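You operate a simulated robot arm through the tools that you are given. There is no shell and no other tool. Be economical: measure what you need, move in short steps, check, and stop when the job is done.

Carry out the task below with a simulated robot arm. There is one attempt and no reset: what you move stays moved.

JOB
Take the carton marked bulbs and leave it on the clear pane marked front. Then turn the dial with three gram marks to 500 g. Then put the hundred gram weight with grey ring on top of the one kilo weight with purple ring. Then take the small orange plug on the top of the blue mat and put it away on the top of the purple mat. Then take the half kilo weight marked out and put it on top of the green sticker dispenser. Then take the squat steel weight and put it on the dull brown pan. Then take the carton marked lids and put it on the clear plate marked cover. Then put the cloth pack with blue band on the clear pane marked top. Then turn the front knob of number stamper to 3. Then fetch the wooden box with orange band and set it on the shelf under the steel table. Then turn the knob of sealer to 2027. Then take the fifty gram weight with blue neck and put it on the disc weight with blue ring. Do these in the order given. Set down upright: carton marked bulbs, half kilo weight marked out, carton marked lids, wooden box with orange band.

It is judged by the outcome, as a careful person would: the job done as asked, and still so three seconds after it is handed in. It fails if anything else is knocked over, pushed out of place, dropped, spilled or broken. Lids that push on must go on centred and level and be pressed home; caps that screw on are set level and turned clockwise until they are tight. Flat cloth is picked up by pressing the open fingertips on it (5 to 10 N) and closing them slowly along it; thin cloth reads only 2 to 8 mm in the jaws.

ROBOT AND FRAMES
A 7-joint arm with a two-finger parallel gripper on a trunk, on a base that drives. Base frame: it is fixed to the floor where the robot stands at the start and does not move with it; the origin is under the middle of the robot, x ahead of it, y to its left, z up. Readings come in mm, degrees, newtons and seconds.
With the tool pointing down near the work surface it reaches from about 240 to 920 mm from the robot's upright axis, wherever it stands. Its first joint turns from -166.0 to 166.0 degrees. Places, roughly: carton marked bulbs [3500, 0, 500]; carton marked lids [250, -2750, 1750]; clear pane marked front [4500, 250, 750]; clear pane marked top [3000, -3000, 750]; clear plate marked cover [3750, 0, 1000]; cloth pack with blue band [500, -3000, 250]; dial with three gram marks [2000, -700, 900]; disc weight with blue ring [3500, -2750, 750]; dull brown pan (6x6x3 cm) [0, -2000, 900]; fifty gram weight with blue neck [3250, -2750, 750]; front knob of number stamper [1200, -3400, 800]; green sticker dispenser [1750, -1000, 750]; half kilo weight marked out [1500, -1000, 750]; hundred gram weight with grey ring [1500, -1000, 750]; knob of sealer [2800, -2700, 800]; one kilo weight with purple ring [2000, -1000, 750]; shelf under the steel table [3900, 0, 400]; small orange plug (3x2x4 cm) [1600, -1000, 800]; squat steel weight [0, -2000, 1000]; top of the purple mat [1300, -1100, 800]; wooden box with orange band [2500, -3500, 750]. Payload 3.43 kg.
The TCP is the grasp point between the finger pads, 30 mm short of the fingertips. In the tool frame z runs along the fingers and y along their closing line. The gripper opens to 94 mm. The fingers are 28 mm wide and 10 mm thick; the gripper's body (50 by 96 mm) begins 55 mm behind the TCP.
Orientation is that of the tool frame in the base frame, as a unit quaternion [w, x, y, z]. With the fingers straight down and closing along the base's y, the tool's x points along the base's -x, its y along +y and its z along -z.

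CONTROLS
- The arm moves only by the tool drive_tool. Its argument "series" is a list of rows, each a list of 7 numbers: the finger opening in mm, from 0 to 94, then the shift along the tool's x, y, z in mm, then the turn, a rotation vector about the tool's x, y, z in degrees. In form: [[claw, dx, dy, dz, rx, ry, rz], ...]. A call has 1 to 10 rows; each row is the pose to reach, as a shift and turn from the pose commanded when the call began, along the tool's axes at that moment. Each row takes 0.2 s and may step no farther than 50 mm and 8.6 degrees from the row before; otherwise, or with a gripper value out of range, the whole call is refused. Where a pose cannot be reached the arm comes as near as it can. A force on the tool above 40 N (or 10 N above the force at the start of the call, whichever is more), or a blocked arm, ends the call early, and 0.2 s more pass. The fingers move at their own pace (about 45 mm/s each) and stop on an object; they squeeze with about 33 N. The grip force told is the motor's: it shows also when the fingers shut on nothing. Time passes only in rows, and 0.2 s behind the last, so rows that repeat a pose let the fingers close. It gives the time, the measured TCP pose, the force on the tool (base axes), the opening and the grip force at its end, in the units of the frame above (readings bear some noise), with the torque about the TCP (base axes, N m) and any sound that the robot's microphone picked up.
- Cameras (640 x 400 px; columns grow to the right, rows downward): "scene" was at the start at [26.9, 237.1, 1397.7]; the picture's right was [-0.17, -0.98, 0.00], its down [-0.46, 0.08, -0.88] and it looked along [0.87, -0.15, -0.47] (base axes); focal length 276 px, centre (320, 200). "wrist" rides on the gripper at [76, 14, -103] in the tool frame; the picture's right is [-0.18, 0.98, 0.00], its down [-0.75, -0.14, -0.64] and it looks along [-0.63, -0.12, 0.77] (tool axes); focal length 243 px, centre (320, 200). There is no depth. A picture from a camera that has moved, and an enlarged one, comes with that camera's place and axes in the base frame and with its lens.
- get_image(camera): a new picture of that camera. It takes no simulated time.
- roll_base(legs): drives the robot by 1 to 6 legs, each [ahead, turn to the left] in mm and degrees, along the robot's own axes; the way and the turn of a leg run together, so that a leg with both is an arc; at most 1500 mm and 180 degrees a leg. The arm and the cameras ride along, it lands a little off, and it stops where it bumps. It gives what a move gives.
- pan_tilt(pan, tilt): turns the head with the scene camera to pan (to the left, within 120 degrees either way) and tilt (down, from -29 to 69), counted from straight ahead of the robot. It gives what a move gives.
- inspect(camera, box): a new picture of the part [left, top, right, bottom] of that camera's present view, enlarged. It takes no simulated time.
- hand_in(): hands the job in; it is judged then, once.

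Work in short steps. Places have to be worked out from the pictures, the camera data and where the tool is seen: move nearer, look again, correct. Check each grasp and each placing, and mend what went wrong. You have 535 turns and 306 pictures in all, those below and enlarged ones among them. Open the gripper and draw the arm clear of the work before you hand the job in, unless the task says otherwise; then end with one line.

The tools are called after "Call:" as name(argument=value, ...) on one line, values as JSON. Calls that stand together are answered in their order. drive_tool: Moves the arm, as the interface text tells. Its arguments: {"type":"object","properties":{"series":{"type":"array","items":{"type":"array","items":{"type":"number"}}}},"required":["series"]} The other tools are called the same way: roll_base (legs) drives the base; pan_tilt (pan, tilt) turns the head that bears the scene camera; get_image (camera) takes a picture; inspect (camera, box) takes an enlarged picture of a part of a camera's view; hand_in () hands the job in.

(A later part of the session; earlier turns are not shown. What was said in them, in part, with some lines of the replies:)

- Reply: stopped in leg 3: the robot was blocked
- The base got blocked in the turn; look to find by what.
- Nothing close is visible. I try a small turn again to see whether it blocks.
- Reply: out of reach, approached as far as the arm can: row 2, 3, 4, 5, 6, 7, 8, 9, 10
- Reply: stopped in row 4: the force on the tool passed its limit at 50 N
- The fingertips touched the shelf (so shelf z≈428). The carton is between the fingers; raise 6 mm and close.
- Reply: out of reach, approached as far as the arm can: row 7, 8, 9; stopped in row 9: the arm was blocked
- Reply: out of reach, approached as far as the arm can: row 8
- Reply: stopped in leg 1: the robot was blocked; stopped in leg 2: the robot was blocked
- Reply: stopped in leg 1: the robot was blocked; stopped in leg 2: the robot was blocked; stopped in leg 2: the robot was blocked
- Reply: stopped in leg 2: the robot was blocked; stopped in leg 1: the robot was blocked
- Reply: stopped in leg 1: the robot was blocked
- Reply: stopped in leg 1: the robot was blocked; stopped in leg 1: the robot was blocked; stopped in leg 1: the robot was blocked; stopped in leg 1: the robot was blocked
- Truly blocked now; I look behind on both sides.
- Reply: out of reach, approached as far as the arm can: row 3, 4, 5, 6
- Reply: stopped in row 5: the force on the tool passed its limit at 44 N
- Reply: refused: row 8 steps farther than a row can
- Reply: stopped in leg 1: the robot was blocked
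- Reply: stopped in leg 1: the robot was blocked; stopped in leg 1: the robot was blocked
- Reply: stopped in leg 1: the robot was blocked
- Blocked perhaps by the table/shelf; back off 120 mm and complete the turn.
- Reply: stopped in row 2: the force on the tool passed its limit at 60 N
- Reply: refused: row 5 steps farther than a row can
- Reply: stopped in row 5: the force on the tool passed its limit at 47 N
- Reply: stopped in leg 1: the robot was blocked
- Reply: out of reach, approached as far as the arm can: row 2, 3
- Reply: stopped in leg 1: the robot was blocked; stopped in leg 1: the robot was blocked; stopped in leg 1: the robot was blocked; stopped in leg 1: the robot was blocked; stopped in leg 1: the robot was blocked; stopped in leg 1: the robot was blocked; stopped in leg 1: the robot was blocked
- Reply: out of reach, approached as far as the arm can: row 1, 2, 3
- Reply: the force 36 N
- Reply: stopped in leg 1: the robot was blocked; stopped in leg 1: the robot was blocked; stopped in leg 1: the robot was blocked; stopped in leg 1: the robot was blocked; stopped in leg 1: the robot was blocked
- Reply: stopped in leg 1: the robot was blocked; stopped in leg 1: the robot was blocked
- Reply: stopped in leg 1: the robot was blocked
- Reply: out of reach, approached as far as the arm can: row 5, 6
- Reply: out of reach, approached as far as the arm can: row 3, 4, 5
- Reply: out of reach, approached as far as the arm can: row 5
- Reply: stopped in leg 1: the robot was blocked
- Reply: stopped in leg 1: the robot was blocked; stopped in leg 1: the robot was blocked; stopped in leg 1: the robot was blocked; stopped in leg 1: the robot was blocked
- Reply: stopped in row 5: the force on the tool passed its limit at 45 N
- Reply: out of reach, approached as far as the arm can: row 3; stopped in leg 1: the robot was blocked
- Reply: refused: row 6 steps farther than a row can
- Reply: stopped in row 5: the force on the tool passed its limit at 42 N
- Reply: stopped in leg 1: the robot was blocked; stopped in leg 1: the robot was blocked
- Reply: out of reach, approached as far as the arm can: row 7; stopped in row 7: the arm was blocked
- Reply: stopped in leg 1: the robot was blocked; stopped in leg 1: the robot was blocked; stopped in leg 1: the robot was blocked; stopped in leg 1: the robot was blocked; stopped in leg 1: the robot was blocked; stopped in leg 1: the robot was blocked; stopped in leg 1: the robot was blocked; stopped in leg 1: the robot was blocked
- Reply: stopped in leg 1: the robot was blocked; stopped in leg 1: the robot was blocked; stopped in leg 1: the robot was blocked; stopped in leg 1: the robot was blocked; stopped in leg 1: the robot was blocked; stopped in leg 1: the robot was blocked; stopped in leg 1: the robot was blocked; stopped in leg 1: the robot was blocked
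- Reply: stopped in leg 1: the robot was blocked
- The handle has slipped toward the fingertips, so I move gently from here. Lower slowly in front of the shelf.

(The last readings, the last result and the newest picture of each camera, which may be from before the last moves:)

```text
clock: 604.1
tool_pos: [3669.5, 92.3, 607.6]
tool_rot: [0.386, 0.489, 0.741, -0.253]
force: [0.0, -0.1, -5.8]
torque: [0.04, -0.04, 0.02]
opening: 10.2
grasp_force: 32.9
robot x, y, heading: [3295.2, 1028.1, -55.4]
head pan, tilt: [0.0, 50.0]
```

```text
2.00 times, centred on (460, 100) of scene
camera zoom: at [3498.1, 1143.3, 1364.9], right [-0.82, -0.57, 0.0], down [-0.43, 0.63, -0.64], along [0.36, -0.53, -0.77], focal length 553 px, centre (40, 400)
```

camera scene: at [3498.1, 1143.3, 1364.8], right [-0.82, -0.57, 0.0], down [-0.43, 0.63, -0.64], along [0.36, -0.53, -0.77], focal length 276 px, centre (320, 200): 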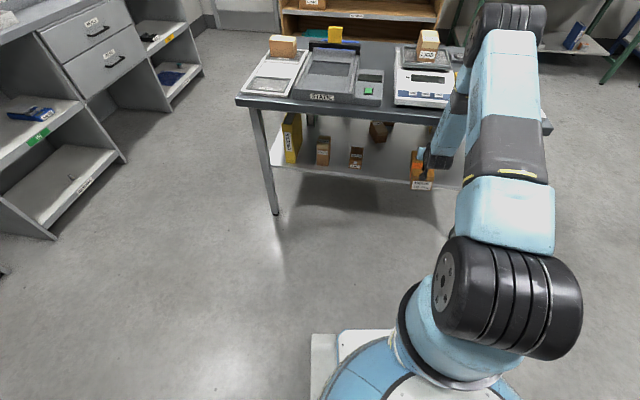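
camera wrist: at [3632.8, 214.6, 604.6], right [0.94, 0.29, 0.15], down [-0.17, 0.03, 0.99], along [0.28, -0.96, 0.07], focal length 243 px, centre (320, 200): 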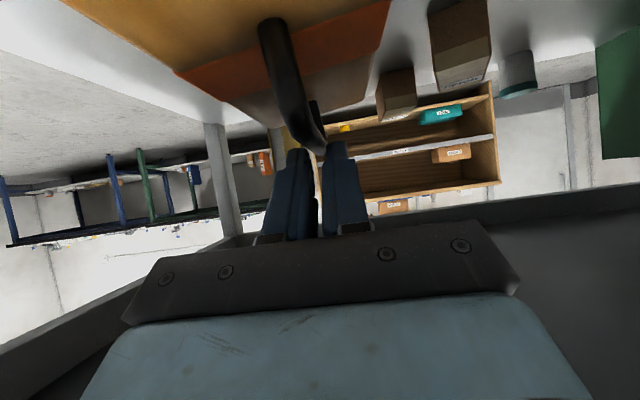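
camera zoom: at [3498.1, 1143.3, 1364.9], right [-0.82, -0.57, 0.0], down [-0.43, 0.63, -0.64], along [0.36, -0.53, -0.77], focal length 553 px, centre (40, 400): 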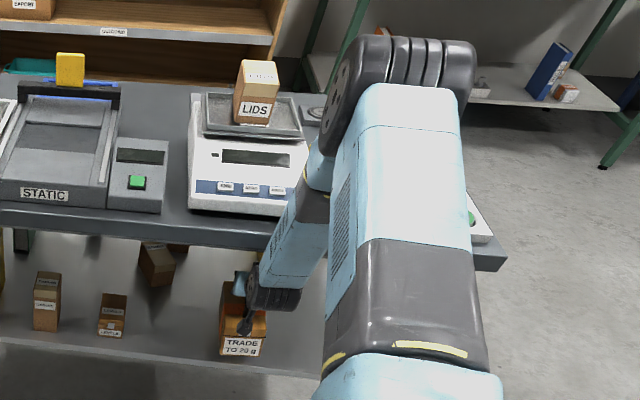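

Box is over the shelf. Lower gently.

Call:
drive_tool(series=[[0, 6, 0, 4, 0, 0, 0], [0, 12, 0, 8.5, 0, 0, 0], [0, 18, 0, 12.7, 0, 0, 0], [0, 24.5, 0, 17.3, 0, 0, 0]])

Call:
drive_tool(series=[[0, 3.3, 0, 2.3, 0, 0, 0], [0, 6.5, 0, 4.6, 0, 0, 0], [0, 9, 0, 6.3, 0, 0, 0]])

Call:
get_image(camera="wrist")

```text
clock: 605.1
tool_pos: [3670.0, 92.8, 577.3]
tool_rot: [0.386, 0.489, 0.741, -0.253]
force: [0.2, 1.6, -5.7]
torque: [0.07, -0.07, -0.02]
opening: 10.5
grasp_force: 33.4
robot x, y, heading: [3301.6, 1026.7, -55.2]
head pan, tilt: [0.0, 50.0]
```

```text
clock: 605.9
tool_pos: [3669.1, 90.0, 568.7]
tool_rot: [0.386, 0.49, 0.739, -0.255]
force: [-5.2, 2.1, 10.0]
torque: [-0.7, -0.23, -0.21]
opening: 10.3
grasp_force: 33.1
robot x, y, heading: [3295.7, 1028.7, -55.1]
head pan, tilt: [0.0, 50.0]
```

```text
87 pictures are left
camera wrist: at [3632.5, 213.3, 564.8], right [0.94, 0.29, 0.15], down [-0.17, 0.03, 0.98], along [0.28, -0.96, 0.08], focal length 243 px, centre (320, 200)
```

wrist: 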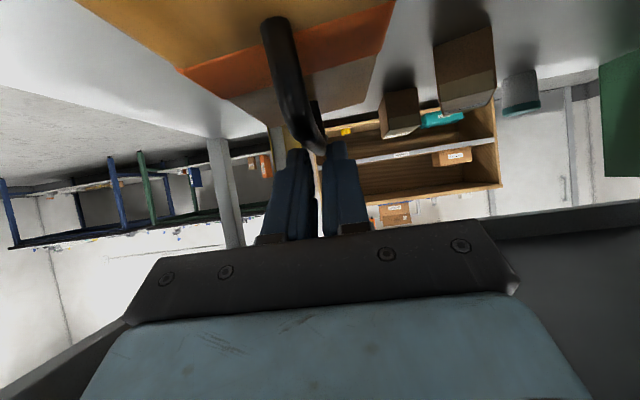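

Contact. Press 3 mm more to settle it flat, then open.

Call:
drive_tool(series=[[0, 2, 0, 1.4, 0, 0, 0], [0, 3, 0, 2, 0, 0, 0]])

Call:
drive_tool(series=[[12, 0, 0, 0, 0, 0, 0], [20, 0, 0, 0, 0, 0, 0], [35, 0, 0, 0, 0, 0, 0], [50, 0, 0, 0, 0, 0, 0], [60, 0, 0, 0, 0, 0, 0]])

Call:
get_image(camera="wrist")

Call:
inspect(camera="scene", box=[360, 80, 560, 220])

```text
clock: 606.5
tool_pos: [3667.9, 89.4, 566.9]
tool_rot: [0.388, 0.488, 0.739, -0.255]
force: [-8.7, -8.9, 27.8]
torque: [-0.39, 0.13, -0.08]
opening: 10.7
grasp_force: 33.2
robot x, y, heading: [3294.3, 1027.3, -55.4]
head pan, tilt: [0.0, 50.0]
```

```text
clock: 607.7
tool_pos: [3670.0, 91.4, 563.3]
tool_rot: [0.386, 0.489, 0.74, -0.253]
force: [0.0, 0.8, 0.4]
torque: [0.03, -0.02, -0.02]
opening: 60.1
grasp_force: 0.0
robot x, y, heading: [3295.7, 1023.8, -55.3]
head pan, tilt: [0.0, 50.0]
```

```text
86 pictures are left
camera wrist: at [3633.0, 214.5, 559.6], right [0.94, 0.29, 0.15], down [-0.17, 0.03, 0.99], along [0.28, -0.96, 0.08], focal length 243 px, centre (320, 200)
```

wrist: 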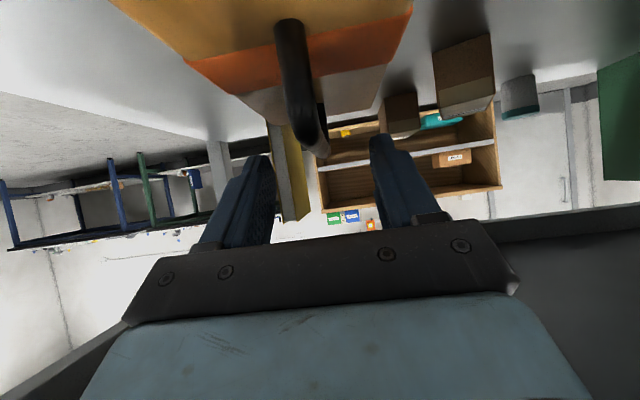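

```text
2.86 times, centred on (460, 150) of scene
camera zoom: at [3498.0, 1143.4, 1364.8], right [-0.82, -0.57, 0.0], down [-0.43, 0.63, -0.64], along [0.36, -0.53, -0.77], focal length 790 px, centre (-80, 343)
```

zoom: 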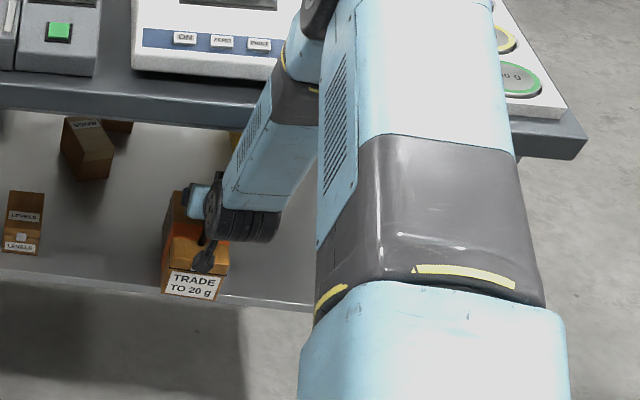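

Released, but its front slightly overhangs the shelf edge. I withdraw straight back, then push it in with closed fingertips.

Call:
drive_tool(series=[[80, 0, 0, 0, 0, 0, 0], [80, 14, 0, -20, 0, 0, 0], [80, 29, 0, -41, 0, 0, 0], [80, 46, 0, -65, 0, 0, 0], [80, 66, 0, -94, 0, 0, 0], [80, 89, 0, -127, 0, 0, 0], [80, 112, 0, -160, 0, 0, 0]])

Call:
get_image(camera="wrist")

Call:
inspect(camera="scene", box=[340, 100, 540, 240])

```text
clock: 609.3
tool_pos: [3593.2, 271.8, 564.0]
tool_rot: [0.385, 0.489, 0.741, -0.252]
force: [-0.6, 1.2, -0.4]
torque: [-0.01, -0.01, -0.03]
opening: 79.8
grasp_force: 0.0
robot x, y, heading: [3294.9, 1024.3, -55.5]
head pan, tilt: [0.0, 50.0]
```

```text
84 pictures are left
camera wrist: at [3555.8, 393.8, 560.7], right [0.94, 0.29, 0.15], down [-0.17, 0.03, 0.99], along [0.28, -0.96, 0.08], focal length 243 px, centre (320, 200)
```

wrist: 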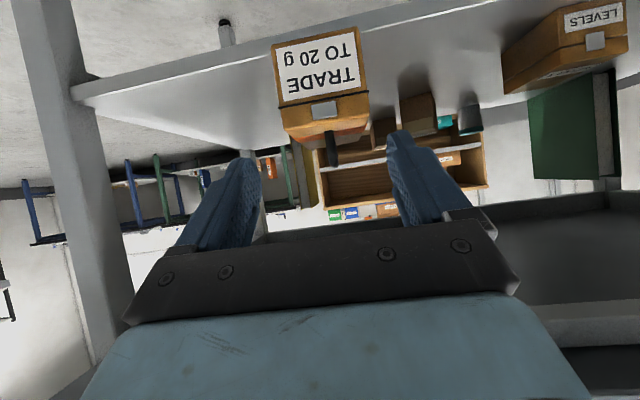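

```text
2.86 times, centred on (440, 170) of scene
camera zoom: at [3498.1, 1143.4, 1364.8], right [-0.82, -0.57, 0.0], down [-0.43, 0.63, -0.64], along [0.36, -0.53, -0.77], focal length 790 px, centre (-23, 286)
```

zoom: 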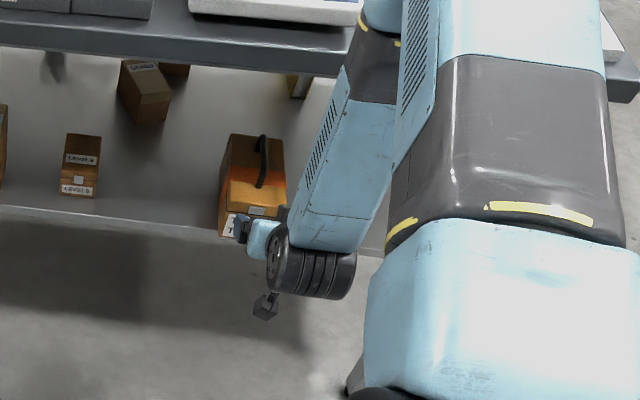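

Upright, overhanging ~10 mm. Close the fingers, lower to mid-height of the box front and push it in ~45 mm.

Call:
drive_tool(series=[[40, 20, 4, 14, 0, 0, 0], [10, 41, 4, 29, 0, 0, 0], [0, 61, 4, 43, 0, 0, 0], [0, 61, 4, 43, 0, 0, 0], [0, 47, 4, 63, 0, 0, 0], [0, 33, 4, 83, 0, 0, 0], [0, 24, 4, 96, 0, 0, 0]])

Call:
get_image(camera="wrist")

```text
clock: 610.9
tool_pos: [3621.3, 214.3, 487.6]
tool_rot: [0.386, 0.489, 0.74, -0.252]
force: [0.0, -0.7, 0.9]
torque: [-0.02, 0.02, 0.02]
opening: 0.0
grasp_force: 32.2
robot x, y, heading: [3297.6, 1025.2, -55.5]
head pan, tilt: [0.0, 50.0]
```

```text
82 pictures are left
camera wrist: at [3585.2, 335.9, 484.9], right [0.94, 0.29, 0.15], down [-0.17, 0.03, 0.99], along [0.28, -0.96, 0.07], focal length 243 px, centre (320, 200)
```

wrist: 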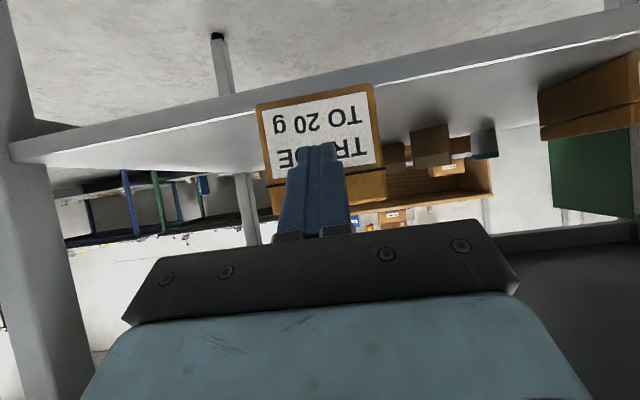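

Push forward 60 mm slowly.

Call:
drive_tool(series=[[0, -6, 0, 8, 0, 0, 0], [0, -12, 0, 17, 0, 0, 0], [0, -18, 0, 25, 0, 0, 0], [0, -24, 0, 34, 0, 0, 0], [0, -30, 0, 42, 0, 0, 0], [0, -35, 0, 50, 0, 0, 0]])

Call:
drive_tool(series=[[0, 12, 0, -17, 0, 0, 0], [0, 30, 0, -42, 0, 0, 0], [0, 52, 0, -75, 0, 0, 0], [0, 70, 0, -102, 0, 0, 0], [30, 92, 0, -135, 0, 0, 0]])

Call:
get_image(camera="wrist")

```text
clock: 612.3
tool_pos: [3646.5, 158.2, 488.5]
tool_rot: [0.385, 0.489, 0.74, -0.253]
force: [-0.8, 2.5, 0.6]
torque: [-0.02, 0.04, 0.0]
opening: 0.2
grasp_force: 33.4
robot x, y, heading: [3293.5, 1022.7, -55.4]
head pan, tilt: [0.0, 50.0]
```

```text
clock: 613.5
tool_pos: [3580.0, 308.1, 491.6]
tool_rot: [0.386, 0.489, 0.74, -0.253]
force: [0.7, -1.1, -0.2]
torque: [-0.02, 0.02, 0.0]
opening: 30.2
grasp_force: 0.3
robot x, y, heading: [3294.5, 1025.4, -55.2]
head pan, tilt: [0.0, 50.0]
```

```text
81 pictures are left
camera wrist: at [3544.6, 430.0, 487.5], right [0.94, 0.29, 0.15], down [-0.17, 0.03, 0.99], along [0.28, -0.96, 0.08], focal length 243 px, centre (320, 200)
```

wrist: 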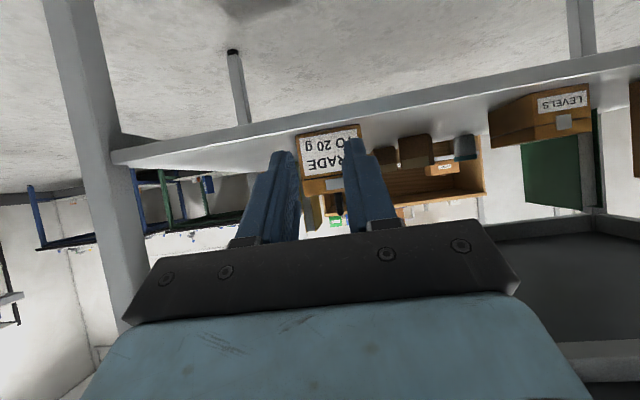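

The box is now fully on the shelf. Raise the arm, tuck it tool-down, and go to the sealer.

Call:
roll_base(legs=[[-100, 0]])

Call:
drive_tool(series=[[50, -36, 0, -26, 0, 0, 0], [50, -72, 0, -51, 0, 0, 0], [50, -108, 0, -77, 0, 0, 0], [50, -144, 0, -102, 0, 0, 0], [50, -180, 0, -128, 0, 0, 0], [50, -216, 0, -153, 0, 0, 0], [50, -252, 0, -179, 0, 0, 0], [50, -288, 0, -204, 0, 0, 0], [50, -324, 0, -230, 0, 0, 0], [50, -360, 0, -255, 0, 0, 0]])

Call:
drive_tool(series=[[50, -20, 0, -30, 0, 7, 0], [50, -40, 0, -60, 0, 14, 0], [50, -60, 0, -90, 0, 21, 0], [50, -75, 0, -120, 0, 28, 0], [50, -90, 0, -150, 0, 35, 0], [50, -105, 0, -180, 0, 42, 0], [50, -120, 0, -210, 0, 49, 0], [50, -120, 0, -240, 0, 55, 0]])

Call:
roll_base(legs=[[0, -40]])

```text
clock: 614.7
tool_pos: [3523.8, 389.8, 489.4]
tool_rot: [0.386, 0.489, 0.741, -0.253]
force: [0.9, 0.1, -0.2]
torque: [-0.04, -0.01, 0.03]
opening: 30.1
grasp_force: 0.1
robot x, y, heading: [3240.1, 1110.5, -55.5]
head pan, tilt: [0.0, 50.0]
```

```text
clock: 616.9
tool_pos: [3522.5, 390.2, 933.2]
tool_rot: [0.385, 0.489, 0.741, -0.252]
force: [-0.3, -0.5, 0.1]
torque: [0.0, -0.02, -0.01]
opening: 50.0
grasp_force: 0.0
robot x, y, heading: [3238.3, 1108.8, -55.4]
head pan, tilt: [0.0, 50.0]
```

```text
clock: 618.7
tool_pos: [3471.0, 508.7, 1168.2]
tool_rot: [-0.001, 0.551, 0.835, 0.003]
force: [-0.5, 0.2, -0.4]
torque: [-0.01, -0.03, -0.01]
opening: 50.0
grasp_force: 0.0
robot x, y, heading: [3237.3, 1110.3, -55.6]
head pan, tilt: [0.0, 50.0]
```

```text
clock: 621.2
tool_pos: [3029.6, 501.4, 1166.4]
tool_rot: [0.001, 0.803, 0.596, 0.002]
force: [0.0, -0.1, -0.1]
torque: [0.01, 0.04, 0.0]
opening: 49.8
grasp_force: 0.1
robot x, y, heading: [3282.1, 1107.1, -95.2]
head pan, tilt: [0.0, 50.0]
```

Call:
roll_base(legs=[[0, -34], [640, 0]])

Call:
roll_base(legs=[[0, 39]])

Call:
pan_tilt(pan=0, tilt=35)

Call:
get_image(camera="scene")

```text
clock: 626.6
tool_pos: [2326.9, 250.6, 1168.9]
tool_rot: [0.002, 0.942, 0.335, 0.001]
force: [-0.2, 0.0, 0.1]
torque: [-0.03, -0.03, -0.05]
opening: 50.0
grasp_force: 0.0
robot x, y, heading: [2884.9, 602.4, -129.4]
head pan, tilt: [0.0, 50.0]
```

```text
clock: 629.1
tool_pos: [2672.3, -24.6, 1168.3]
tool_rot: [0.001, 0.776, 0.631, 0.001]
force: [-0.6, 0.4, -0.2]
torque: [-0.01, 0.0, -0.03]
opening: 50.1
grasp_force: 0.2
robot x, y, heading: [2839.7, 599.5, -90.3]
head pan, tilt: [0.0, 50.0]
```

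```text
clock: 629.9
tool_pos: [2672.0, -24.7, 1169.6]
tool_rot: [0.001, 0.777, 0.63, 0.001]
force: [0.0, -0.2, 0.7]
torque: [0.03, 0.01, -0.03]
opening: 50.0
grasp_force: 0.2
robot x, y, heading: [2844.9, 597.6, -90.6]
head pan, tilt: [0.0, 35.0]
```

```text
80 pictures are left
camera scene: at [3074.3, 568.9, 1386.5], right [-1.0, 0.01, 0.0], down [0.0, 0.57, -0.82], along [-0.01, -0.82, -0.57], focal length 276 px, centre (320, 200)
```

scene: 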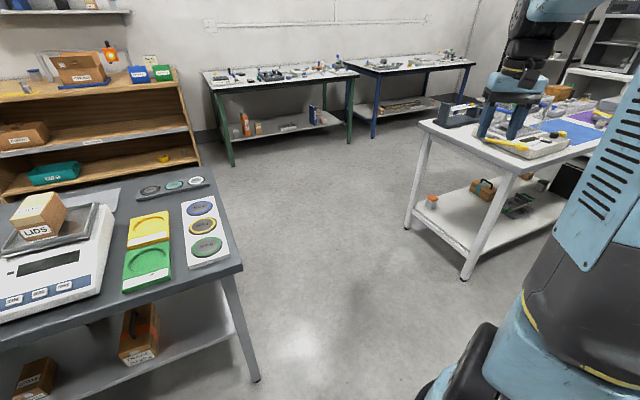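

Call:
roll_base(legs=[[1400, 0], [700, 0]])

Call:
roll_base(legs=[[0, -29], [640, 0]])

Call:
roll_base(legs=[[0, 40]])

Call:
pan_tilt(pan=0, tilt=50)

Call:
get_image(camera="scene")

```text
clock: 640.5
tool_pos: [2653.3, -2135.8, 1169.5]
tool_rot: [0.001, 0.776, 0.631, 0.001]
force: [0.4, -0.3, -0.3]
torque: [0.01, -0.02, -0.02]
opening: 50.0
grasp_force: 0.0
robot x, y, heading: [2817.7, -1510.9, -90.3]
head pan, tilt: [0.0, 35.0]
```

```text
clock: 645.7
tool_pos: [2057.5, -2539.4, 1169.9]
tool_rot: [0.001, 0.909, 0.417, 0.002]
force: [0.3, -0.2, -0.4]
torque: [-0.01, -0.03, 0.02]
opening: 49.8
grasp_force: 0.1
robot x, y, heading: [2510.1, -2072.1, -118.9]
head pan, tilt: [0.0, 35.0]
```

```text
clock: 648.2
tool_pos: [2461.2, -2725.0, 1171.6]
tool_rot: [0.001, 0.714, 0.701, 0.002]
force: [0.1, 0.7, 1.0]
torque: [0.0, -0.03, -0.02]
opening: 49.8
grasp_force: 0.0
robot x, y, heading: [2467.3, -2088.1, -79.5]
head pan, tilt: [0.0, 35.0]
```

```text
clock: 649.0
tool_pos: [2460.5, -2724.2, 1171.0]
tool_rot: [0.001, 0.714, 0.7, 0.002]
force: [0.8, 0.4, -0.3]
torque: [0.0, 0.06, 0.0]
opening: 50.0
grasp_force: 0.0
robot x, y, heading: [2464.0, -2087.1, -79.8]
head pan, tilt: [0.0, 50.0]
```

```text
79 pictures are left
camera scene: at [2699.8, -2062.9, 1364.9], right [-0.98, -0.18, 0.0], down [-0.14, 0.75, -0.64], along [0.12, -0.63, -0.77], focal length 276 px, centre (320, 200)
```

scene: 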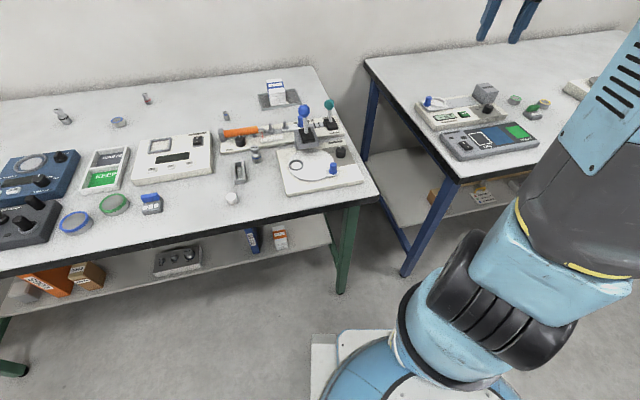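

Call:
inspect(camera="scene", box=[260, 90, 390, 205])

Call:
inspect(camera="scene", box=[40, 90, 270, 240])

```text
3.48 times, centred on (325, 148) of scene
camera zoom: at [2699.8, -2062.9, 1364.9], right [-0.98, -0.18, 0.0], down [-0.14, 0.75, -0.64], along [0.12, -0.63, -0.77], focal length 961 px, centre (303, 383)
```

zoom: 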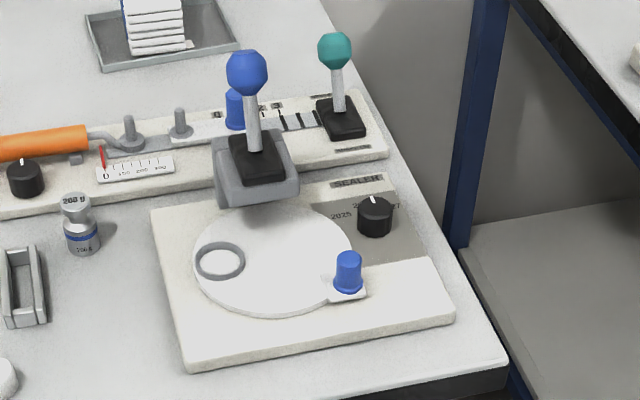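

```text
2.67 times, centred on (155, 165) of scene
camera zoom: at [2699.8, -2062.9, 1364.9], right [-0.98, -0.18, 0.0], down [-0.14, 0.75, -0.64], along [0.12, -0.63, -0.77], focal length 737 px, centre (760, 293)
```

zoom: 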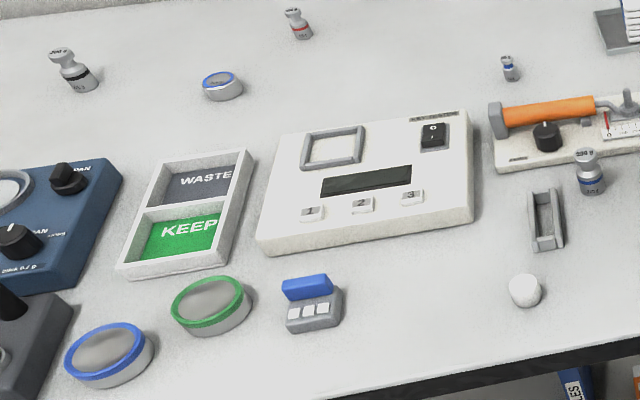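

Sealer knob is at ≈(2757,-2672), marks 2025–2026–2027, pointing about the middle. Move above it for a top view.

Call:
drive_tool(series=[[50, 8, 37, 0, 0, 0, -7], [50, 15, 74, 0, 0, 0, -14], [50, 23, 111, 0, 0, 0, -21], [50, 30, 148, 0, 0, 0, -28], [50, 38, 185, 10, 0, 0, -35], [50, 45, 222, 30, 0, 0, -42], [50, 53, 259, 50, 0, 0, -49], [50, 60, 296, 80, 0, 0, -54.6], [50, 60, 296, 120, 0, 0, -54.6], [50, 60, 296, 150, 0, 0, -54.6]])

Call:
get_image(camera="wrist")

```text
clock: 651.1
tool_pos: [2759.1, -2668.2, 1021.9]
tool_rot: [0.001, 0.312, 0.95, 0.001]
force: [0.2, 0.2, 0.4]
torque: [0.0, -0.03, -0.01]
opening: 50.0
grasp_force: 0.1
robot x, y, heading: [2466.6, -2085.0, -79.6]
head pan, tilt: [0.0, 50.0]
```

```text
76 pictures are left
camera wrist: at [2706.6, -2612.3, 1124.3], right [0.73, 0.68, 0.0], down [0.52, -0.56, 0.64], along [0.44, -0.47, -0.77], focal length 243 px, centre (320, 200)
```

wrist: 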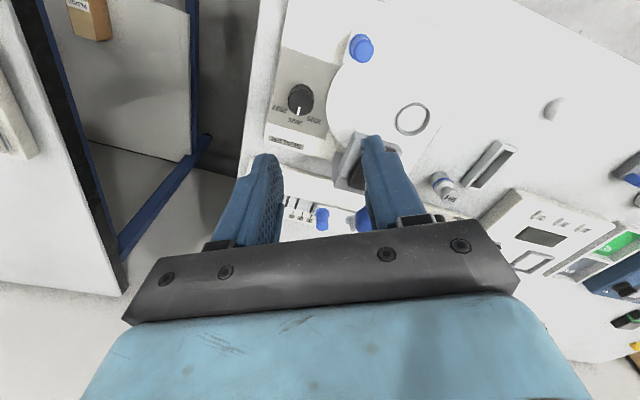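

Call:
inspect(camera="wrist", box=[245, 60, 365, 160])

```text
4.00 times, centred on (305, 110) of wrist
camera zoom: at [2706.6, -2612.3, 1124.3], right [0.73, 0.68, 0.0], down [0.52, -0.56, 0.64], along [0.44, -0.47, -0.77], focal length 970 px, centre (380, 560)
```

zoom: 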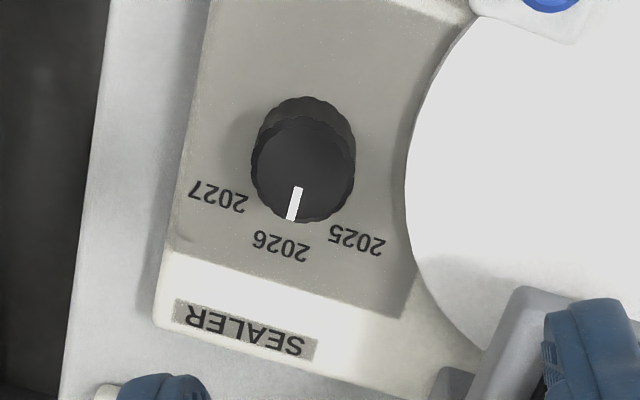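

Marks are 45° apart; pointer at 2026. Descend over the knob at ≈(2754,-2693).

Call:
drive_tool(series=[[50, -5, -12, 25, 0, 0, 0], [50, -11, -23, 60, 0, 0, 0], [50, -11, -23, 100, 0, 0, 0], [50, -11, -23, 130, 0, 0, 0], [50, -11, -23, 148, 0, 0, 0]])

Call:
get_image(camera="wrist")

```text
clock: 652.4
tool_pos: [2753.0, -2696.3, 873.1]
tool_rot: [0.001, 0.312, 0.95, 0.001]
force: [0.7, 0.2, 0.0]
torque: [-0.02, 0.01, 0.0]
opening: 50.1
grasp_force: 0.1
robot x, y, heading: [2462.9, -2082.2, -79.1]
head pan, tilt: [0.0, 50.0]
```

```text
74 pictures are left
camera wrist: at [2701.1, -2638.9, 975.7], right [0.73, 0.68, 0.0], down [0.52, -0.56, 0.64], along [0.44, -0.47, -0.77], focal length 243 px, centre (320, 200)
```

wrist: 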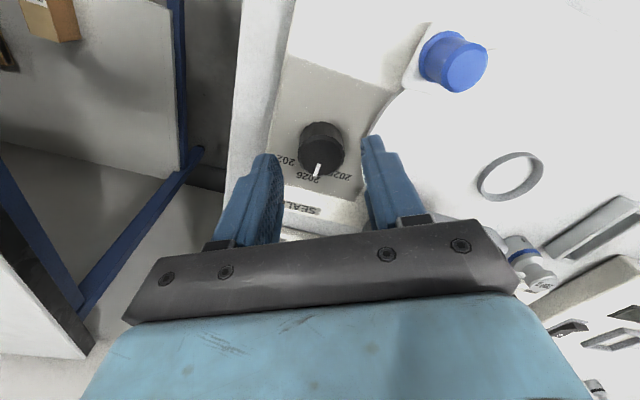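

Knob centred with top at z≈836. Lower 21 mm and close.

Call:
drive_tool(series=[[50, 0, 0, 8, 0, 0, 0], [50, 0, 0, 15, 0, 0, 0], [50, 0, 0, 19, 0, 0, 0], [50, 0, 0, 22, 0, 0, 0]])

Call:
drive_tool(series=[[42, 0, 0, 0, 0, 0, 0], [36, 0, 0, 0, 0, 0, 0], [28, 0, 0, 0, 0, 0, 0], [22, 0, 0, 0, 0, 0, 0], [22, 0, 0, 0, 0, 0, 0], [22, 0, 0, 0, 0, 0, 0]])

```text
clock: 653.2
tool_pos: [2752.9, -2694.2, 857.3]
tool_rot: [0.002, 0.311, 0.95, 0.0]
force: [-5.7, 5.1, 13.6]
torque: [0.57, -0.08, 0.27]
opening: 50.5
grasp_force: 0.5
robot x, y, heading: [2468.5, -2088.8, -79.9]
head pan, tilt: [0.0, 50.0]
stopped in row 4: the force on the tool passed its limit at 47 N (the readings are from after the stop); the commanded pose is now the measured one
```

```text
clock: 654.6
tool_pos: [2754.9, -2694.5, 855.6]
tool_rot: [0.003, 0.311, 0.95, 0.0]
force: [11.7, 12.3, -9.2]
torque: [-0.42, -0.69, 0.01]
opening: 29.5
grasp_force: 44.9
robot x, y, heading: [2468.1, -2082.7, -79.7]
head pan, tilt: [0.0, 50.0]
```

Gripped. Turn +45°.

Call:
drive_tool(series=[[22, 0.5, 1, -1, 0, 0, 8], [22, 0.5, 1, -1, 0, 0, 16], [22, 0.5, 1, -1, 0, 0, 24], [22, 0.5, 1, -1, 0, 0, 32], [22, 0.5, 1, -1, 0, 0, 40], [22, 0.5, 1, -1, 0, 0, 45]])

Call:
drive_tool(series=[[36, 0, 0, 0, 0, 0, 0], [50, 0, 0, 0, 0, 0, 0], [50, 0, 0, 0, 0, 0, 0], [50, 0, 0, -35, 0, 0, 0], [50, 0, 0, -75, 0, 0, 0], [50, 0, 0, -115, 0, 0, 0]])

Call:
inspect(camera="wrist", box=[240, 40, 400, 160])

```text
clock: 656.0
tool_pos: [2754.9, -2694.4, 856.8]
tool_rot: [0.003, 0.652, 0.758, 0.0]
force: [6.1, -1.2, -37.7]
torque: [-0.03, 0.31, 0.37]
opening: 29.5
grasp_force: 45.4
robot x, y, heading: [2464.5, -2084.7, -79.4]
head pan, tilt: [0.0, 50.0]
```

```text
clock: 657.4
tool_pos: [2752.8, -2694.5, 973.6]
tool_rot: [0.002, 0.651, 0.759, 0.001]
force: [-0.1, 0.0, -0.9]
torque: [0.02, 0.01, -0.01]
opening: 50.0
grasp_force: 0.0
robot x, y, heading: [2468.5, -2084.7, -79.4]
head pan, tilt: [0.0, 50.0]
```

```text
3.33 times, centred on (320, 100) of wrist
camera zoom: at [2756.2, -2617.4, 1076.3], right [1.0, -0.03, 0.0], down [-0.03, -0.77, 0.64], along [-0.02, -0.64, -0.77], focal length 809 px, centre (320, 533)
```

zoom: 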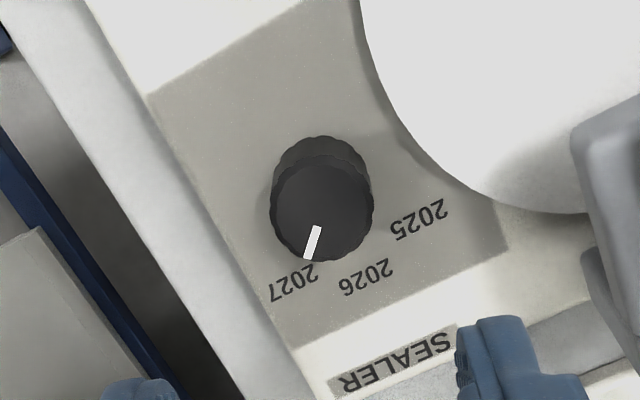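

The dial points to 2027. Last: the 50 g blue-neck weight (≈(3165,-2810)) to the blue-ring disc (≈(3493,-2707)). Raise the arm and drive along the table.

Call:
drive_tool(series=[[50, 0, 0, -45, 0, 0, 0], [50, 10, 0, -90, 0, 0, 0], [50, 45, 0, -120, 0, 0, 0], [50, 85, 0, -150, 0, 0, 0], [50, 125, 0, -180, 0, 0, 0], [50, 165, 0, -195, 0, 0, 0], [50, 205, 0, -195, 0, 0, 0]])

Call:
roll_base(legs=[[0, 42]])

Call:
roll_base(legs=[[0, 40]])

```text
clock: 659.0
tool_pos: [2722.2, -2491.5, 1166.0]
tool_rot: [0.001, 0.651, 0.759, 0.001]
force: [0.3, -0.4, 0.2]
torque: [0.04, 0.03, 0.01]
opening: 50.0
grasp_force: 0.0
robot x, y, heading: [2464.1, -2088.6, -79.5]
head pan, tilt: [0.0, 50.0]
```

```text
clock: 661.6
tool_pos: [2925.1, -2212.8, 1166.7]
tool_rot: [0.002, 0.335, 0.942, 0.001]
force: [0.7, 0.3, -0.2]
torque: [-0.03, -0.01, -0.03]
opening: 50.0
grasp_force: 0.1
robot x, y, heading: [2442.2, -2113.5, -37.4]
head pan, tilt: [0.0, 50.0]
```

```text
clock: 664.1
tool_pos: [2877.0, -1876.5, 1167.9]
tool_rot: [0.002, -0.01, 1.0, 0.001]
force: [0.6, 0.2, 1.1]
torque: [0.0, -0.01, 0.02]
opening: 49.9
grasp_force: 0.1
robot x, y, heading: [2449.2, -2147.3, 2.5]
head pan, tilt: [0.0, 50.0]
```

Call:
roll_base(legs=[[0, 8], [585, 0]])

Call:
roll_base(legs=[[0, -40]])

Call:
roll_base(legs=[[0, -38]])

Call:
get_image(camera="scene")

```text
clock: 668.1
tool_pos: [3408.3, -1712.9, 1167.6]
tool_rot: [0.002, -0.078, 0.997, 0.003]
force: [0.0, 0.9, 0.7]
torque: [0.01, -0.01, 0.0]
opening: 50.2
grasp_force: 0.1
robot x, y, heading: [3018.7, -2046.8, 10.4]
head pan, tilt: [0.0, 50.0]
```

```text
clock: 670.6
tool_pos: [3532.0, -2041.9, 1168.4]
tool_rot: [0.002, 0.268, 0.964, 0.001]
force: [0.3, -0.3, -0.1]
torque: [0.01, -0.01, -0.03]
opening: 50.1
grasp_force: 0.0
robot x, y, heading: [3037.6, -2011.7, -29.2]
head pan, tilt: [0.0, 50.0]
```

```text
clock: 673.0
tool_pos: [3406.9, -2342.6, 1168.9]
tool_rot: [0.003, 0.57, 0.821, 0.0]
force: [-0.5, -0.9, 0.4]
torque: [0.03, 0.01, -0.01]
opening: 50.0
grasp_force: 0.0
robot x, y, heading: [3071.8, -1998.3, -67.4]
head pan, tilt: [0.0, 50.0]
```

```text
72 pictures are left
camera scene: at [3294.7, -1927.3, 1364.9], right [-0.92, -0.38, 0.0], down [-0.29, 0.71, -0.64], along [0.25, -0.59, -0.77], focal length 276 px, centre (320, 200)
```

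scene: 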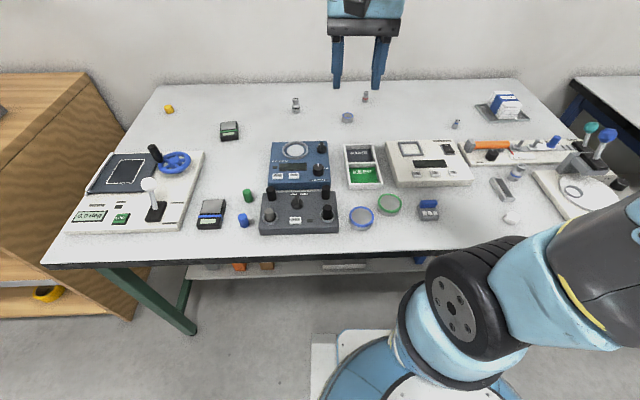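

Call:
inspect(camera="scene", box=[280, 80, 480, 230])

Call:
inspect(camera="scene", box=[420, 100, 500, 150])

Call:
inspect(camera="scene", box=[280, 80, 390, 140])

```text
2.67 times, centred on (380, 155) of scene
camera zoom: at [3294.7, -1927.3, 1364.9], right [-0.92, -0.38, 0.0], down [-0.29, 0.71, -0.64], along [0.25, -0.59, -0.77], focal length 737 px, centre (160, 320)
```

zoom: 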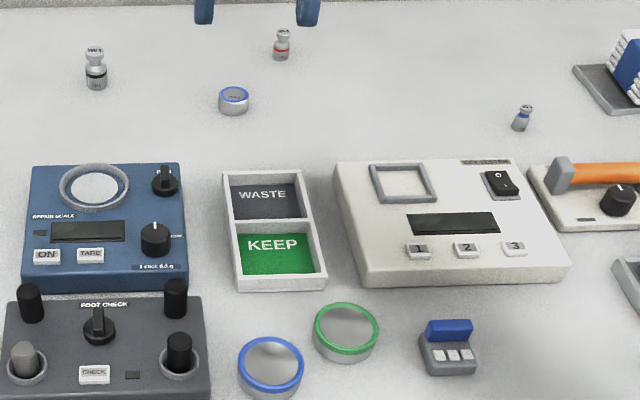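

```text
8.00 times, centred on (460, 125) of scene
camera zoom: at [3294.7, -1927.3, 1364.9], right [-0.92, -0.38, 0.0], down [-0.29, 0.71, -0.64], along [0.25, -0.59, -0.77], focal length 2211 px, centre (-800, 800)
```

zoom: 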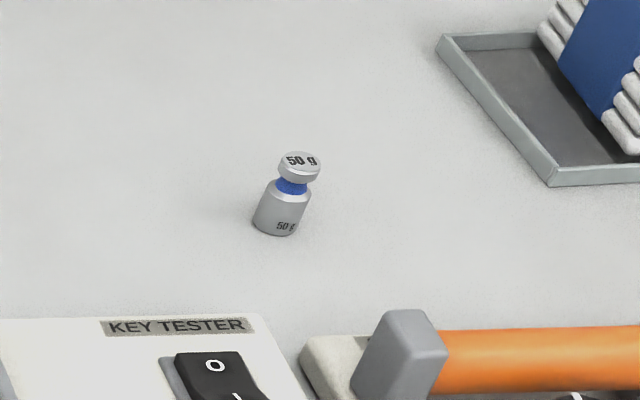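

```text
5.82 times, centred on (335, 110) of scene
camera zoom: at [3294.7, -1927.3, 1364.9], right [-0.92, -0.38, 0.0], down [-0.29, 0.71, -0.64], along [0.25, -0.59, -0.77], focal length 1608 px, centre (233, 724)
```

zoom: 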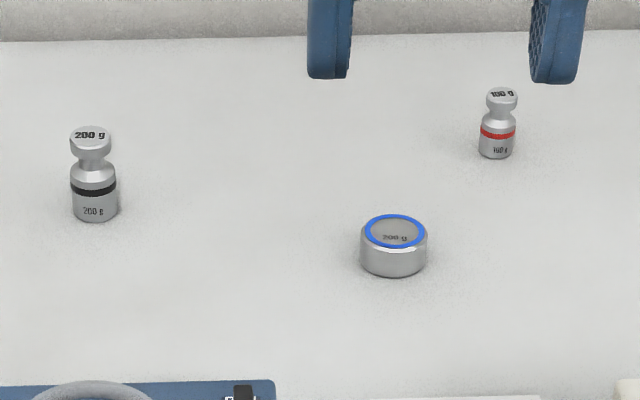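

50 g blue-neck weight at ≈(3183,-2808); the 200 g blue-ring disc at ≈(3524,-2715). Move over the small weight.

Call:
drive_tool(series=[[50, -34, -35, 0, 0, 0, 0], [50, -68, -70, 0, 0, 0, 0], [50, -102, -105, 0, 0, 0, 0], [50, -136, -140, 0, 0, 0, 0], [50, -170, -175, 0, 0, 0, 0], [50, -204, -210, 0, 0, 0, 0], [50, -238, -245, 10, 0, 0, 0], [50, -272, -280, 20, 0, 0, 0], [50, -306, -315, 30, 0, 0, 0], [50, -340, -350, 40, 0, 0, 0]])

Call:
drive_tool(series=[[50, -17, -22, 30, 0, 0, 0], [50, -17, -22, 75, 0, 0, 0], [50, -17, -22, 120, 0, 0, 0], [50, -17, -22, 165, 0, 0, 0]])

Call:
get_image(camera="wrist")

```text
clock: 675.2
tool_pos: [3198.2, -2783.5, 1128.1]
tool_rot: [0.003, 0.57, 0.821, 0.0]
force: [-0.9, 1.0, 0.9]
torque: [-0.08, 0.05, 0.01]
opening: 49.9
grasp_force: 0.1
robot x, y, heading: [3071.6, -1997.5, -67.4]
head pan, tilt: [0.0, 50.0]
```

```text
clock: 676.2
tool_pos: [3183.7, -2804.2, 963.1]
tool_rot: [0.003, 0.571, 0.821, 0.0]
force: [0.5, -0.1, 0.9]
torque: [-0.04, -0.01, -0.02]
opening: 50.1
grasp_force: 0.1
robot x, y, heading: [3069.9, -2000.5, -67.4]
head pan, tilt: [0.0, 50.0]
```

```text
68 pictures are left
camera wrist: at [3170.2, -2728.4, 1066.0], right [0.99, 0.17, 0.0], down [0.13, -0.75, 0.64], along [0.11, -0.63, -0.76], focal length 243 px, centre (320, 200)
```

wrist: 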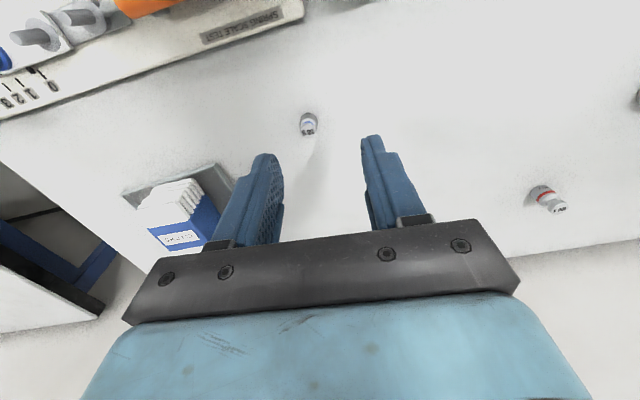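

Weight at (3175,-2828). Centre and descend.

Call:
drive_tool(series=[[50, -10, -8, 25, 0, 0, 0], [50, -19, -16, 55, 0, 0, 0], [50, -19, -16, 85, 0, 0, 0], [50, -19, -16, 105, 0, 0, 0], [50, -19, -16, 113, 0, 0, 0]])

Call:
get_image(camera="wrist")

```text
clock: 677.4
tool_pos: [3175.0, -2830.3, 850.6]
tool_rot: [0.002, 0.571, 0.821, 0.0]
force: [-0.5, 0.2, -0.4]
torque: [0.03, -0.02, 0.02]
opening: 49.7
grasp_force: 0.0
robot x, y, heading: [3072.7, -2001.1, -67.3]
head pan, tilt: [0.0, 50.0]
```

```text
67 pictures are left
camera wrist: at [3162.2, -2754.0, 952.8], right [0.99, 0.17, 0.0], down [0.13, -0.75, 0.64], along [0.11, -0.63, -0.76], focal length 243 px, centre (320, 200)
```

wrist: 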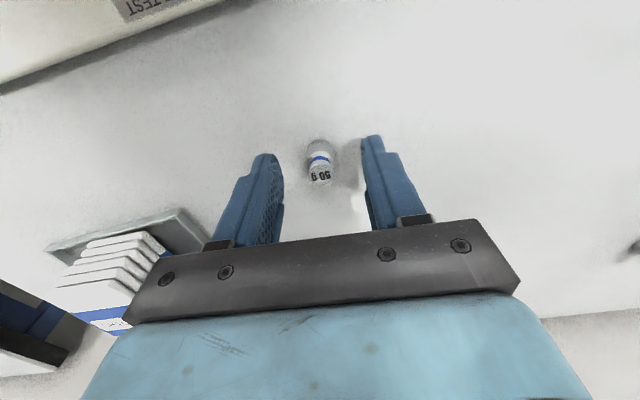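

Call:
drive_tool(series=[[50, 0, 0, 4, 0, 0, 0], [50, 0, 0, 8, 0, 0, 0], [40, 0, 0, 8, 0, 0, 0], [30, 0, 0, 8, 0, 0, 0], [18, 0, 0, 8, 0, 0, 0], [10, 0, 0, 8, 0, 0, 0], [10, 0, 0, 8, 0, 0, 0]])

Call:
inspect(camera="wrist", box=[220, 80, 420, 250])

```text
clock: 679.0
tool_pos: [3175.0, -2830.7, 841.7]
tool_rot: [0.002, 0.571, 0.821, 0.0]
force: [-0.3, 0.7, 0.7]
torque: [0.01, 0.01, 0.02]
opening: 16.4
grasp_force: 33.0
robot x, y, heading: [3071.2, -2001.5, -67.3]
head pan, tilt: [0.0, 50.0]
```

```text
2.35 times, centred on (320, 165) of wrist
camera zoom: at [3162.4, -2754.2, 945.0], right [0.99, 0.17, 0.0], down [0.13, -0.75, 0.64], along [0.11, -0.63, -0.77], focal length 571 px, centre (320, 282)
```

zoom: 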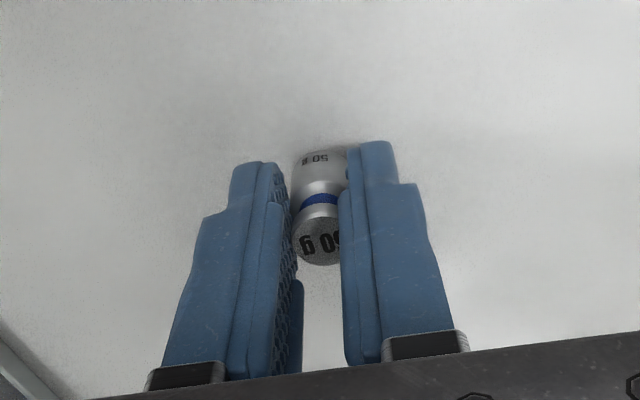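

Gripped (16.4 mm). Lift and carry toward the disc, stopping short to look.

Call:
drive_tool(series=[[10, 0, 0, -40, 0, 0, 0], [10, 0, 0, -80, 0, 0, 0], [10, 0, 0, -120, 0, 0, 0], [10, 0, 0, -150, 0, 0, 0], [10, -6, 43, -150, 0, 0, 0], [10, -12, 86, -150, 0, 0, 0], [10, -18, 129, -150, 0, 0, 0], [10, -25, 172, -150, 0, 0, 0], [10, -31, 215, -150, 0, 0, 0], [10, -37, 258, -150, 0, 0, 0]])

Call:
get_image(camera="wrist")

```text
clock: 681.2
tool_pos: [3429.5, -2775.5, 993.2]
tool_rot: [0.002, 0.571, 0.821, 0.0]
force: [-0.4, -0.4, -0.9]
torque: [0.03, -0.06, -0.01]
opening: 16.4
grasp_force: 32.5
robot x, y, heading: [3067.9, -1999.3, -67.2]
head pan, tilt: [0.0, 50.0]
```

```text
65 pictures are left
camera wrist: at [3416.5, -2699.8, 1096.6], right [0.99, 0.17, 0.0], down [0.13, -0.75, 0.64], along [0.11, -0.63, -0.76], focal length 243 px, centre (320, 200)
```

wrist: 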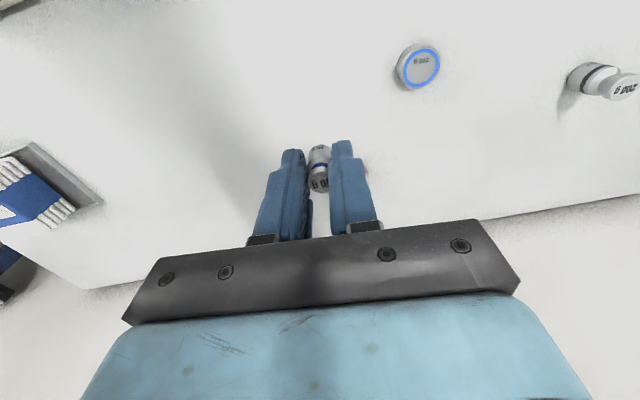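

Disc centre ≈(3524,-2737). Move above it and lower to ~20 mm clearance.

Call:
drive_tool(series=[[10, 2, 45, 0, 0, 0, 0], [10, 4, 85, 0, 0, 0, 0], [10, 5, 101.6, 20, 0, 0, 0], [10, 5, 101.6, 60, 0, 0, 0], [10, 5, 101.6, 90, 0, 0, 0], [10, 5, 101.6, 108, 0, 0, 0]])

Call:
inspect(camera="wrist", box=[220, 60, 420, 230])

```text
clock: 682.6
tool_pos: [3521.7, -2734.3, 885.1]
tool_rot: [0.002, 0.571, 0.821, 0.001]
force: [0.4, 0.5, 0.6]
torque: [-0.02, 0.01, -0.01]
opening: 16.6
grasp_force: 33.3
robot x, y, heading: [3075.1, -2001.1, -67.4]
head pan, tilt: [0.0, 50.0]
```

```text
2.35 times, centred on (320, 145) of wrist
camera zoom: at [3509.7, -2658.9, 988.3], right [0.99, 0.17, 0.0], down [0.13, -0.75, 0.64], along [0.11, -0.63, -0.77], focal length 571 px, centre (320, 329)
```

zoom: 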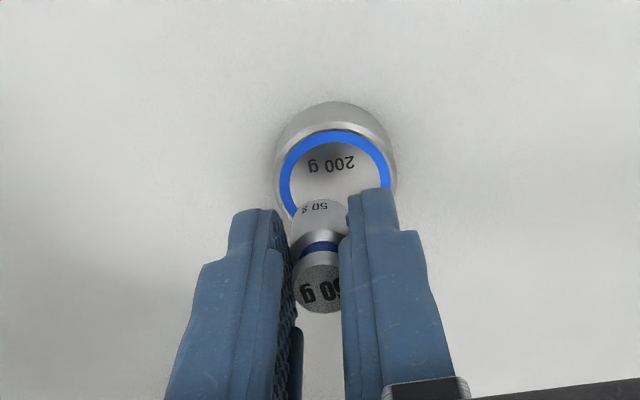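

Weight is ~6 mm left of centre; correct and lower.

Call:
drive_tool(series=[[10, 2, 6, 0, 0, 0, 0], [10, 2, 6, 8, 0, 0, 0], [10, 2, 6, 14, 0, 0, 0]])

Call:
inspect(camera="wrist", box=[220, 60, 420, 230])

```text
clock: 683.4
tool_pos: [3528.8, -2730.7, 873.9]
tool_rot: [0.002, 0.571, 0.821, 0.0]
force: [-0.8, 0.5, -0.2]
torque: [0.01, -0.01, -0.03]
opening: 16.7
grasp_force: 33.3
robot x, y, heading: [3074.2, -2001.0, -67.4]
head pan, tilt: [0.0, 50.0]
```

```text
2.35 times, centred on (320, 145) of wrist
camera zoom: at [3515.4, -2655.0, 975.1], right [0.99, 0.17, 0.0], down [0.13, -0.75, 0.64], along [0.11, -0.63, -0.76], focal length 571 px, centre (320, 329)
```

zoom: 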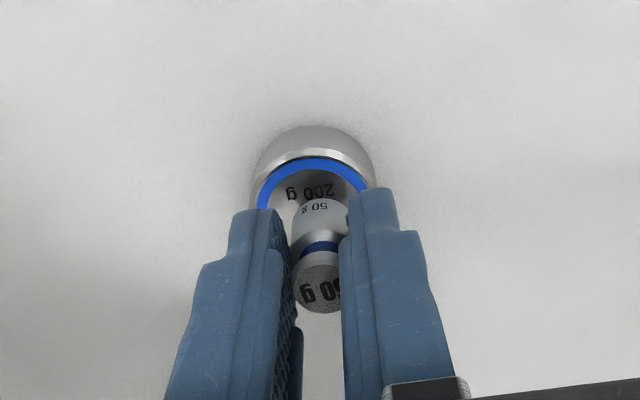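

Call:
drive_tool(series=[[10, 0, -1, 3, 0, 0, 0], [10, 0, -1, 6, 0, 0, 0], [10, 0, -1, 9, 0, 0, 0], [10, 0, -1, 11, 0, 0, 0]])

Call:
inspect(camera="wrist", box=[220, 60, 420, 230])

```text
clock: 684.4
tool_pos: [3528.0, -2731.5, 862.9]
tool_rot: [0.004, 0.571, 0.821, 0.001]
force: [0.4, 1.5, 11.8]
torque: [0.02, 0.04, 0.02]
opening: 16.8
grasp_force: 33.0
robot x, y, heading: [3073.8, -1998.2, -67.3]
head pan, tilt: [0.0, 50.0]
```

```text
2.35 times, centred on (320, 145) of wrist
camera zoom: at [3514.5, -2655.4, 964.7], right [0.99, 0.17, 0.01], down [0.13, -0.75, 0.65], along [0.11, -0.64, -0.76], focal length 571 px, centre (320, 329)
```

zoom: 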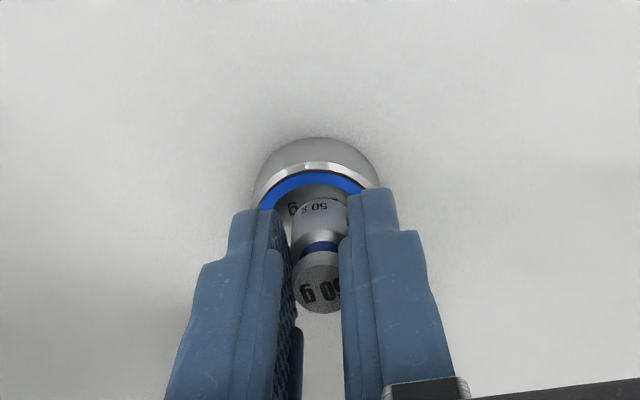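

Contact, well on the disc. Release and rise.

Call:
drive_tool(series=[[20, 0, 0, 0, 0, 0, 0], [26, 0, 0, 0, 0, 0, 0], [36, 0, 0, 0, 0, 0, 0], [44, 0, 0, 0, 0, 0, 0], [44, 0, 0, -30, 0, 0, 0], [44, 0, 0, -65, 0, 0, 0], [44, 0, 0, -105, 0, 0, 0]])

Call:
inspect(camera="wrist", box=[220, 20, 420, 190])

Call:
inspect(camera="scene", box=[280, 80, 390, 140])

```text
clock: 686.0
tool_pos: [3527.2, -2730.5, 965.9]
tool_rot: [0.003, 0.571, 0.821, 0.0]
force: [0.2, 0.1, 0.2]
torque: [0.05, 0.0, 0.0]
opening: 44.1
grasp_force: 0.0
robot x, y, heading: [3072.1, -2001.8, -67.7]
head pan, tilt: [0.0, 50.0]
```

```text
2.35 times, centred on (320, 105) of wrist
camera zoom: at [3514.1, -2654.5, 1068.0], right [0.99, 0.17, 0.0], down [0.13, -0.75, 0.64], along [0.11, -0.63, -0.77], focal length 571 px, centre (320, 424)
```

zoom: 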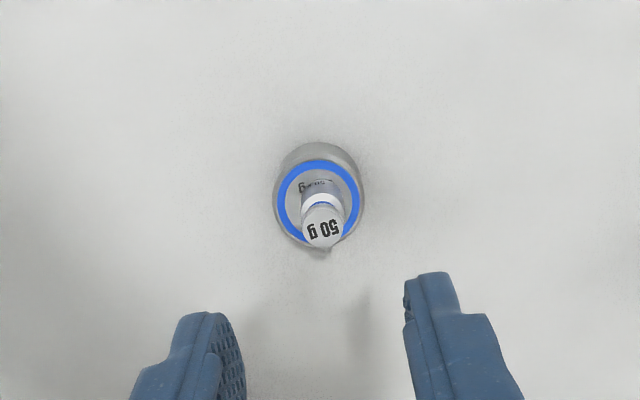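

```text
5.82 times, centred on (335, 110) of scene
camera zoom: at [3294.8, -1927.3, 1364.8], right [-0.92, -0.38, 0.0], down [-0.29, 0.71, -0.64], along [0.25, -0.59, -0.77], focal length 1608 px, centre (233, 724)
```

zoom: 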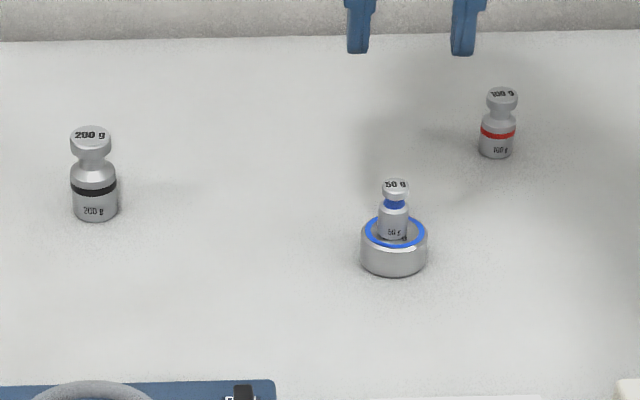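

The weight stands on the disc. Draw the arm clear.

Call:
drive_tool(series=[[60, 0, 0, -45, 0, 0, 0], [60, 10, 0, -90, 0, 0, 0], [60, 45, 0, -125, 0, 0, 0], [60, 85, 0, -155, 0, 0, 0], [60, 125, 0, -180, 0, 0, 0], [60, 170, 0, -195, 0, 0, 0], [60, 215, 0, -200, 0, 0, 0], [60, 260, 0, -200, 0, 0, 0], [60, 305, 0, -200, 0, 0, 0]])

Call:
get_image(camera="scene")

```text
clock: 688.0
tool_pos: [3419.7, -2445.2, 1163.6]
tool_rot: [0.002, 0.571, 0.821, 0.001]
force: [0.8, -1.3, 0.2]
torque: [0.05, 0.03, 0.01]
opening: 60.0
grasp_force: 0.1
robot x, y, heading: [3072.1, -1999.7, -67.4]
head pan, tilt: [0.0, 50.0]
```

```text
59 pictures are left
camera scene: at [3294.8, -1927.3, 1364.8], right [-0.92, -0.38, 0.0], down [-0.29, 0.71, -0.64], along [0.25, -0.59, -0.77], focal length 276 px, centre (320, 200)
```

scene: 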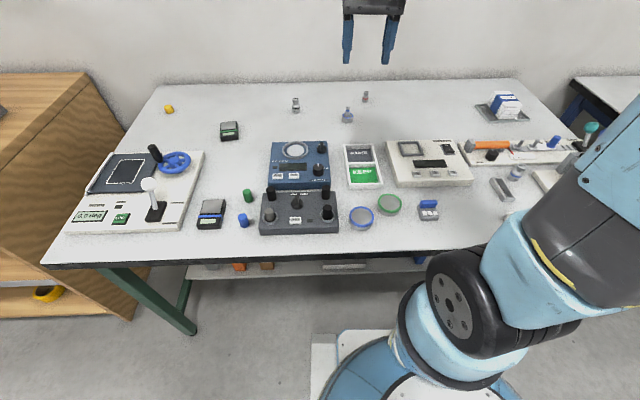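

All twelve steps are done, and each was checked as it was placed. The gripper is open and the arm is clear, so I hand in.

Call:
hand_in()

```text
The job is handed in.
```

I did all twelve steps in the order given, checked each one on camera as it was placed, and handed the job in. Along the way the robot bumped the steel table, the grey bench and a corner of the west bench; I saw nothing move. The front of the wooden box hung over the shelf edge at first, so I pushed it fully on.
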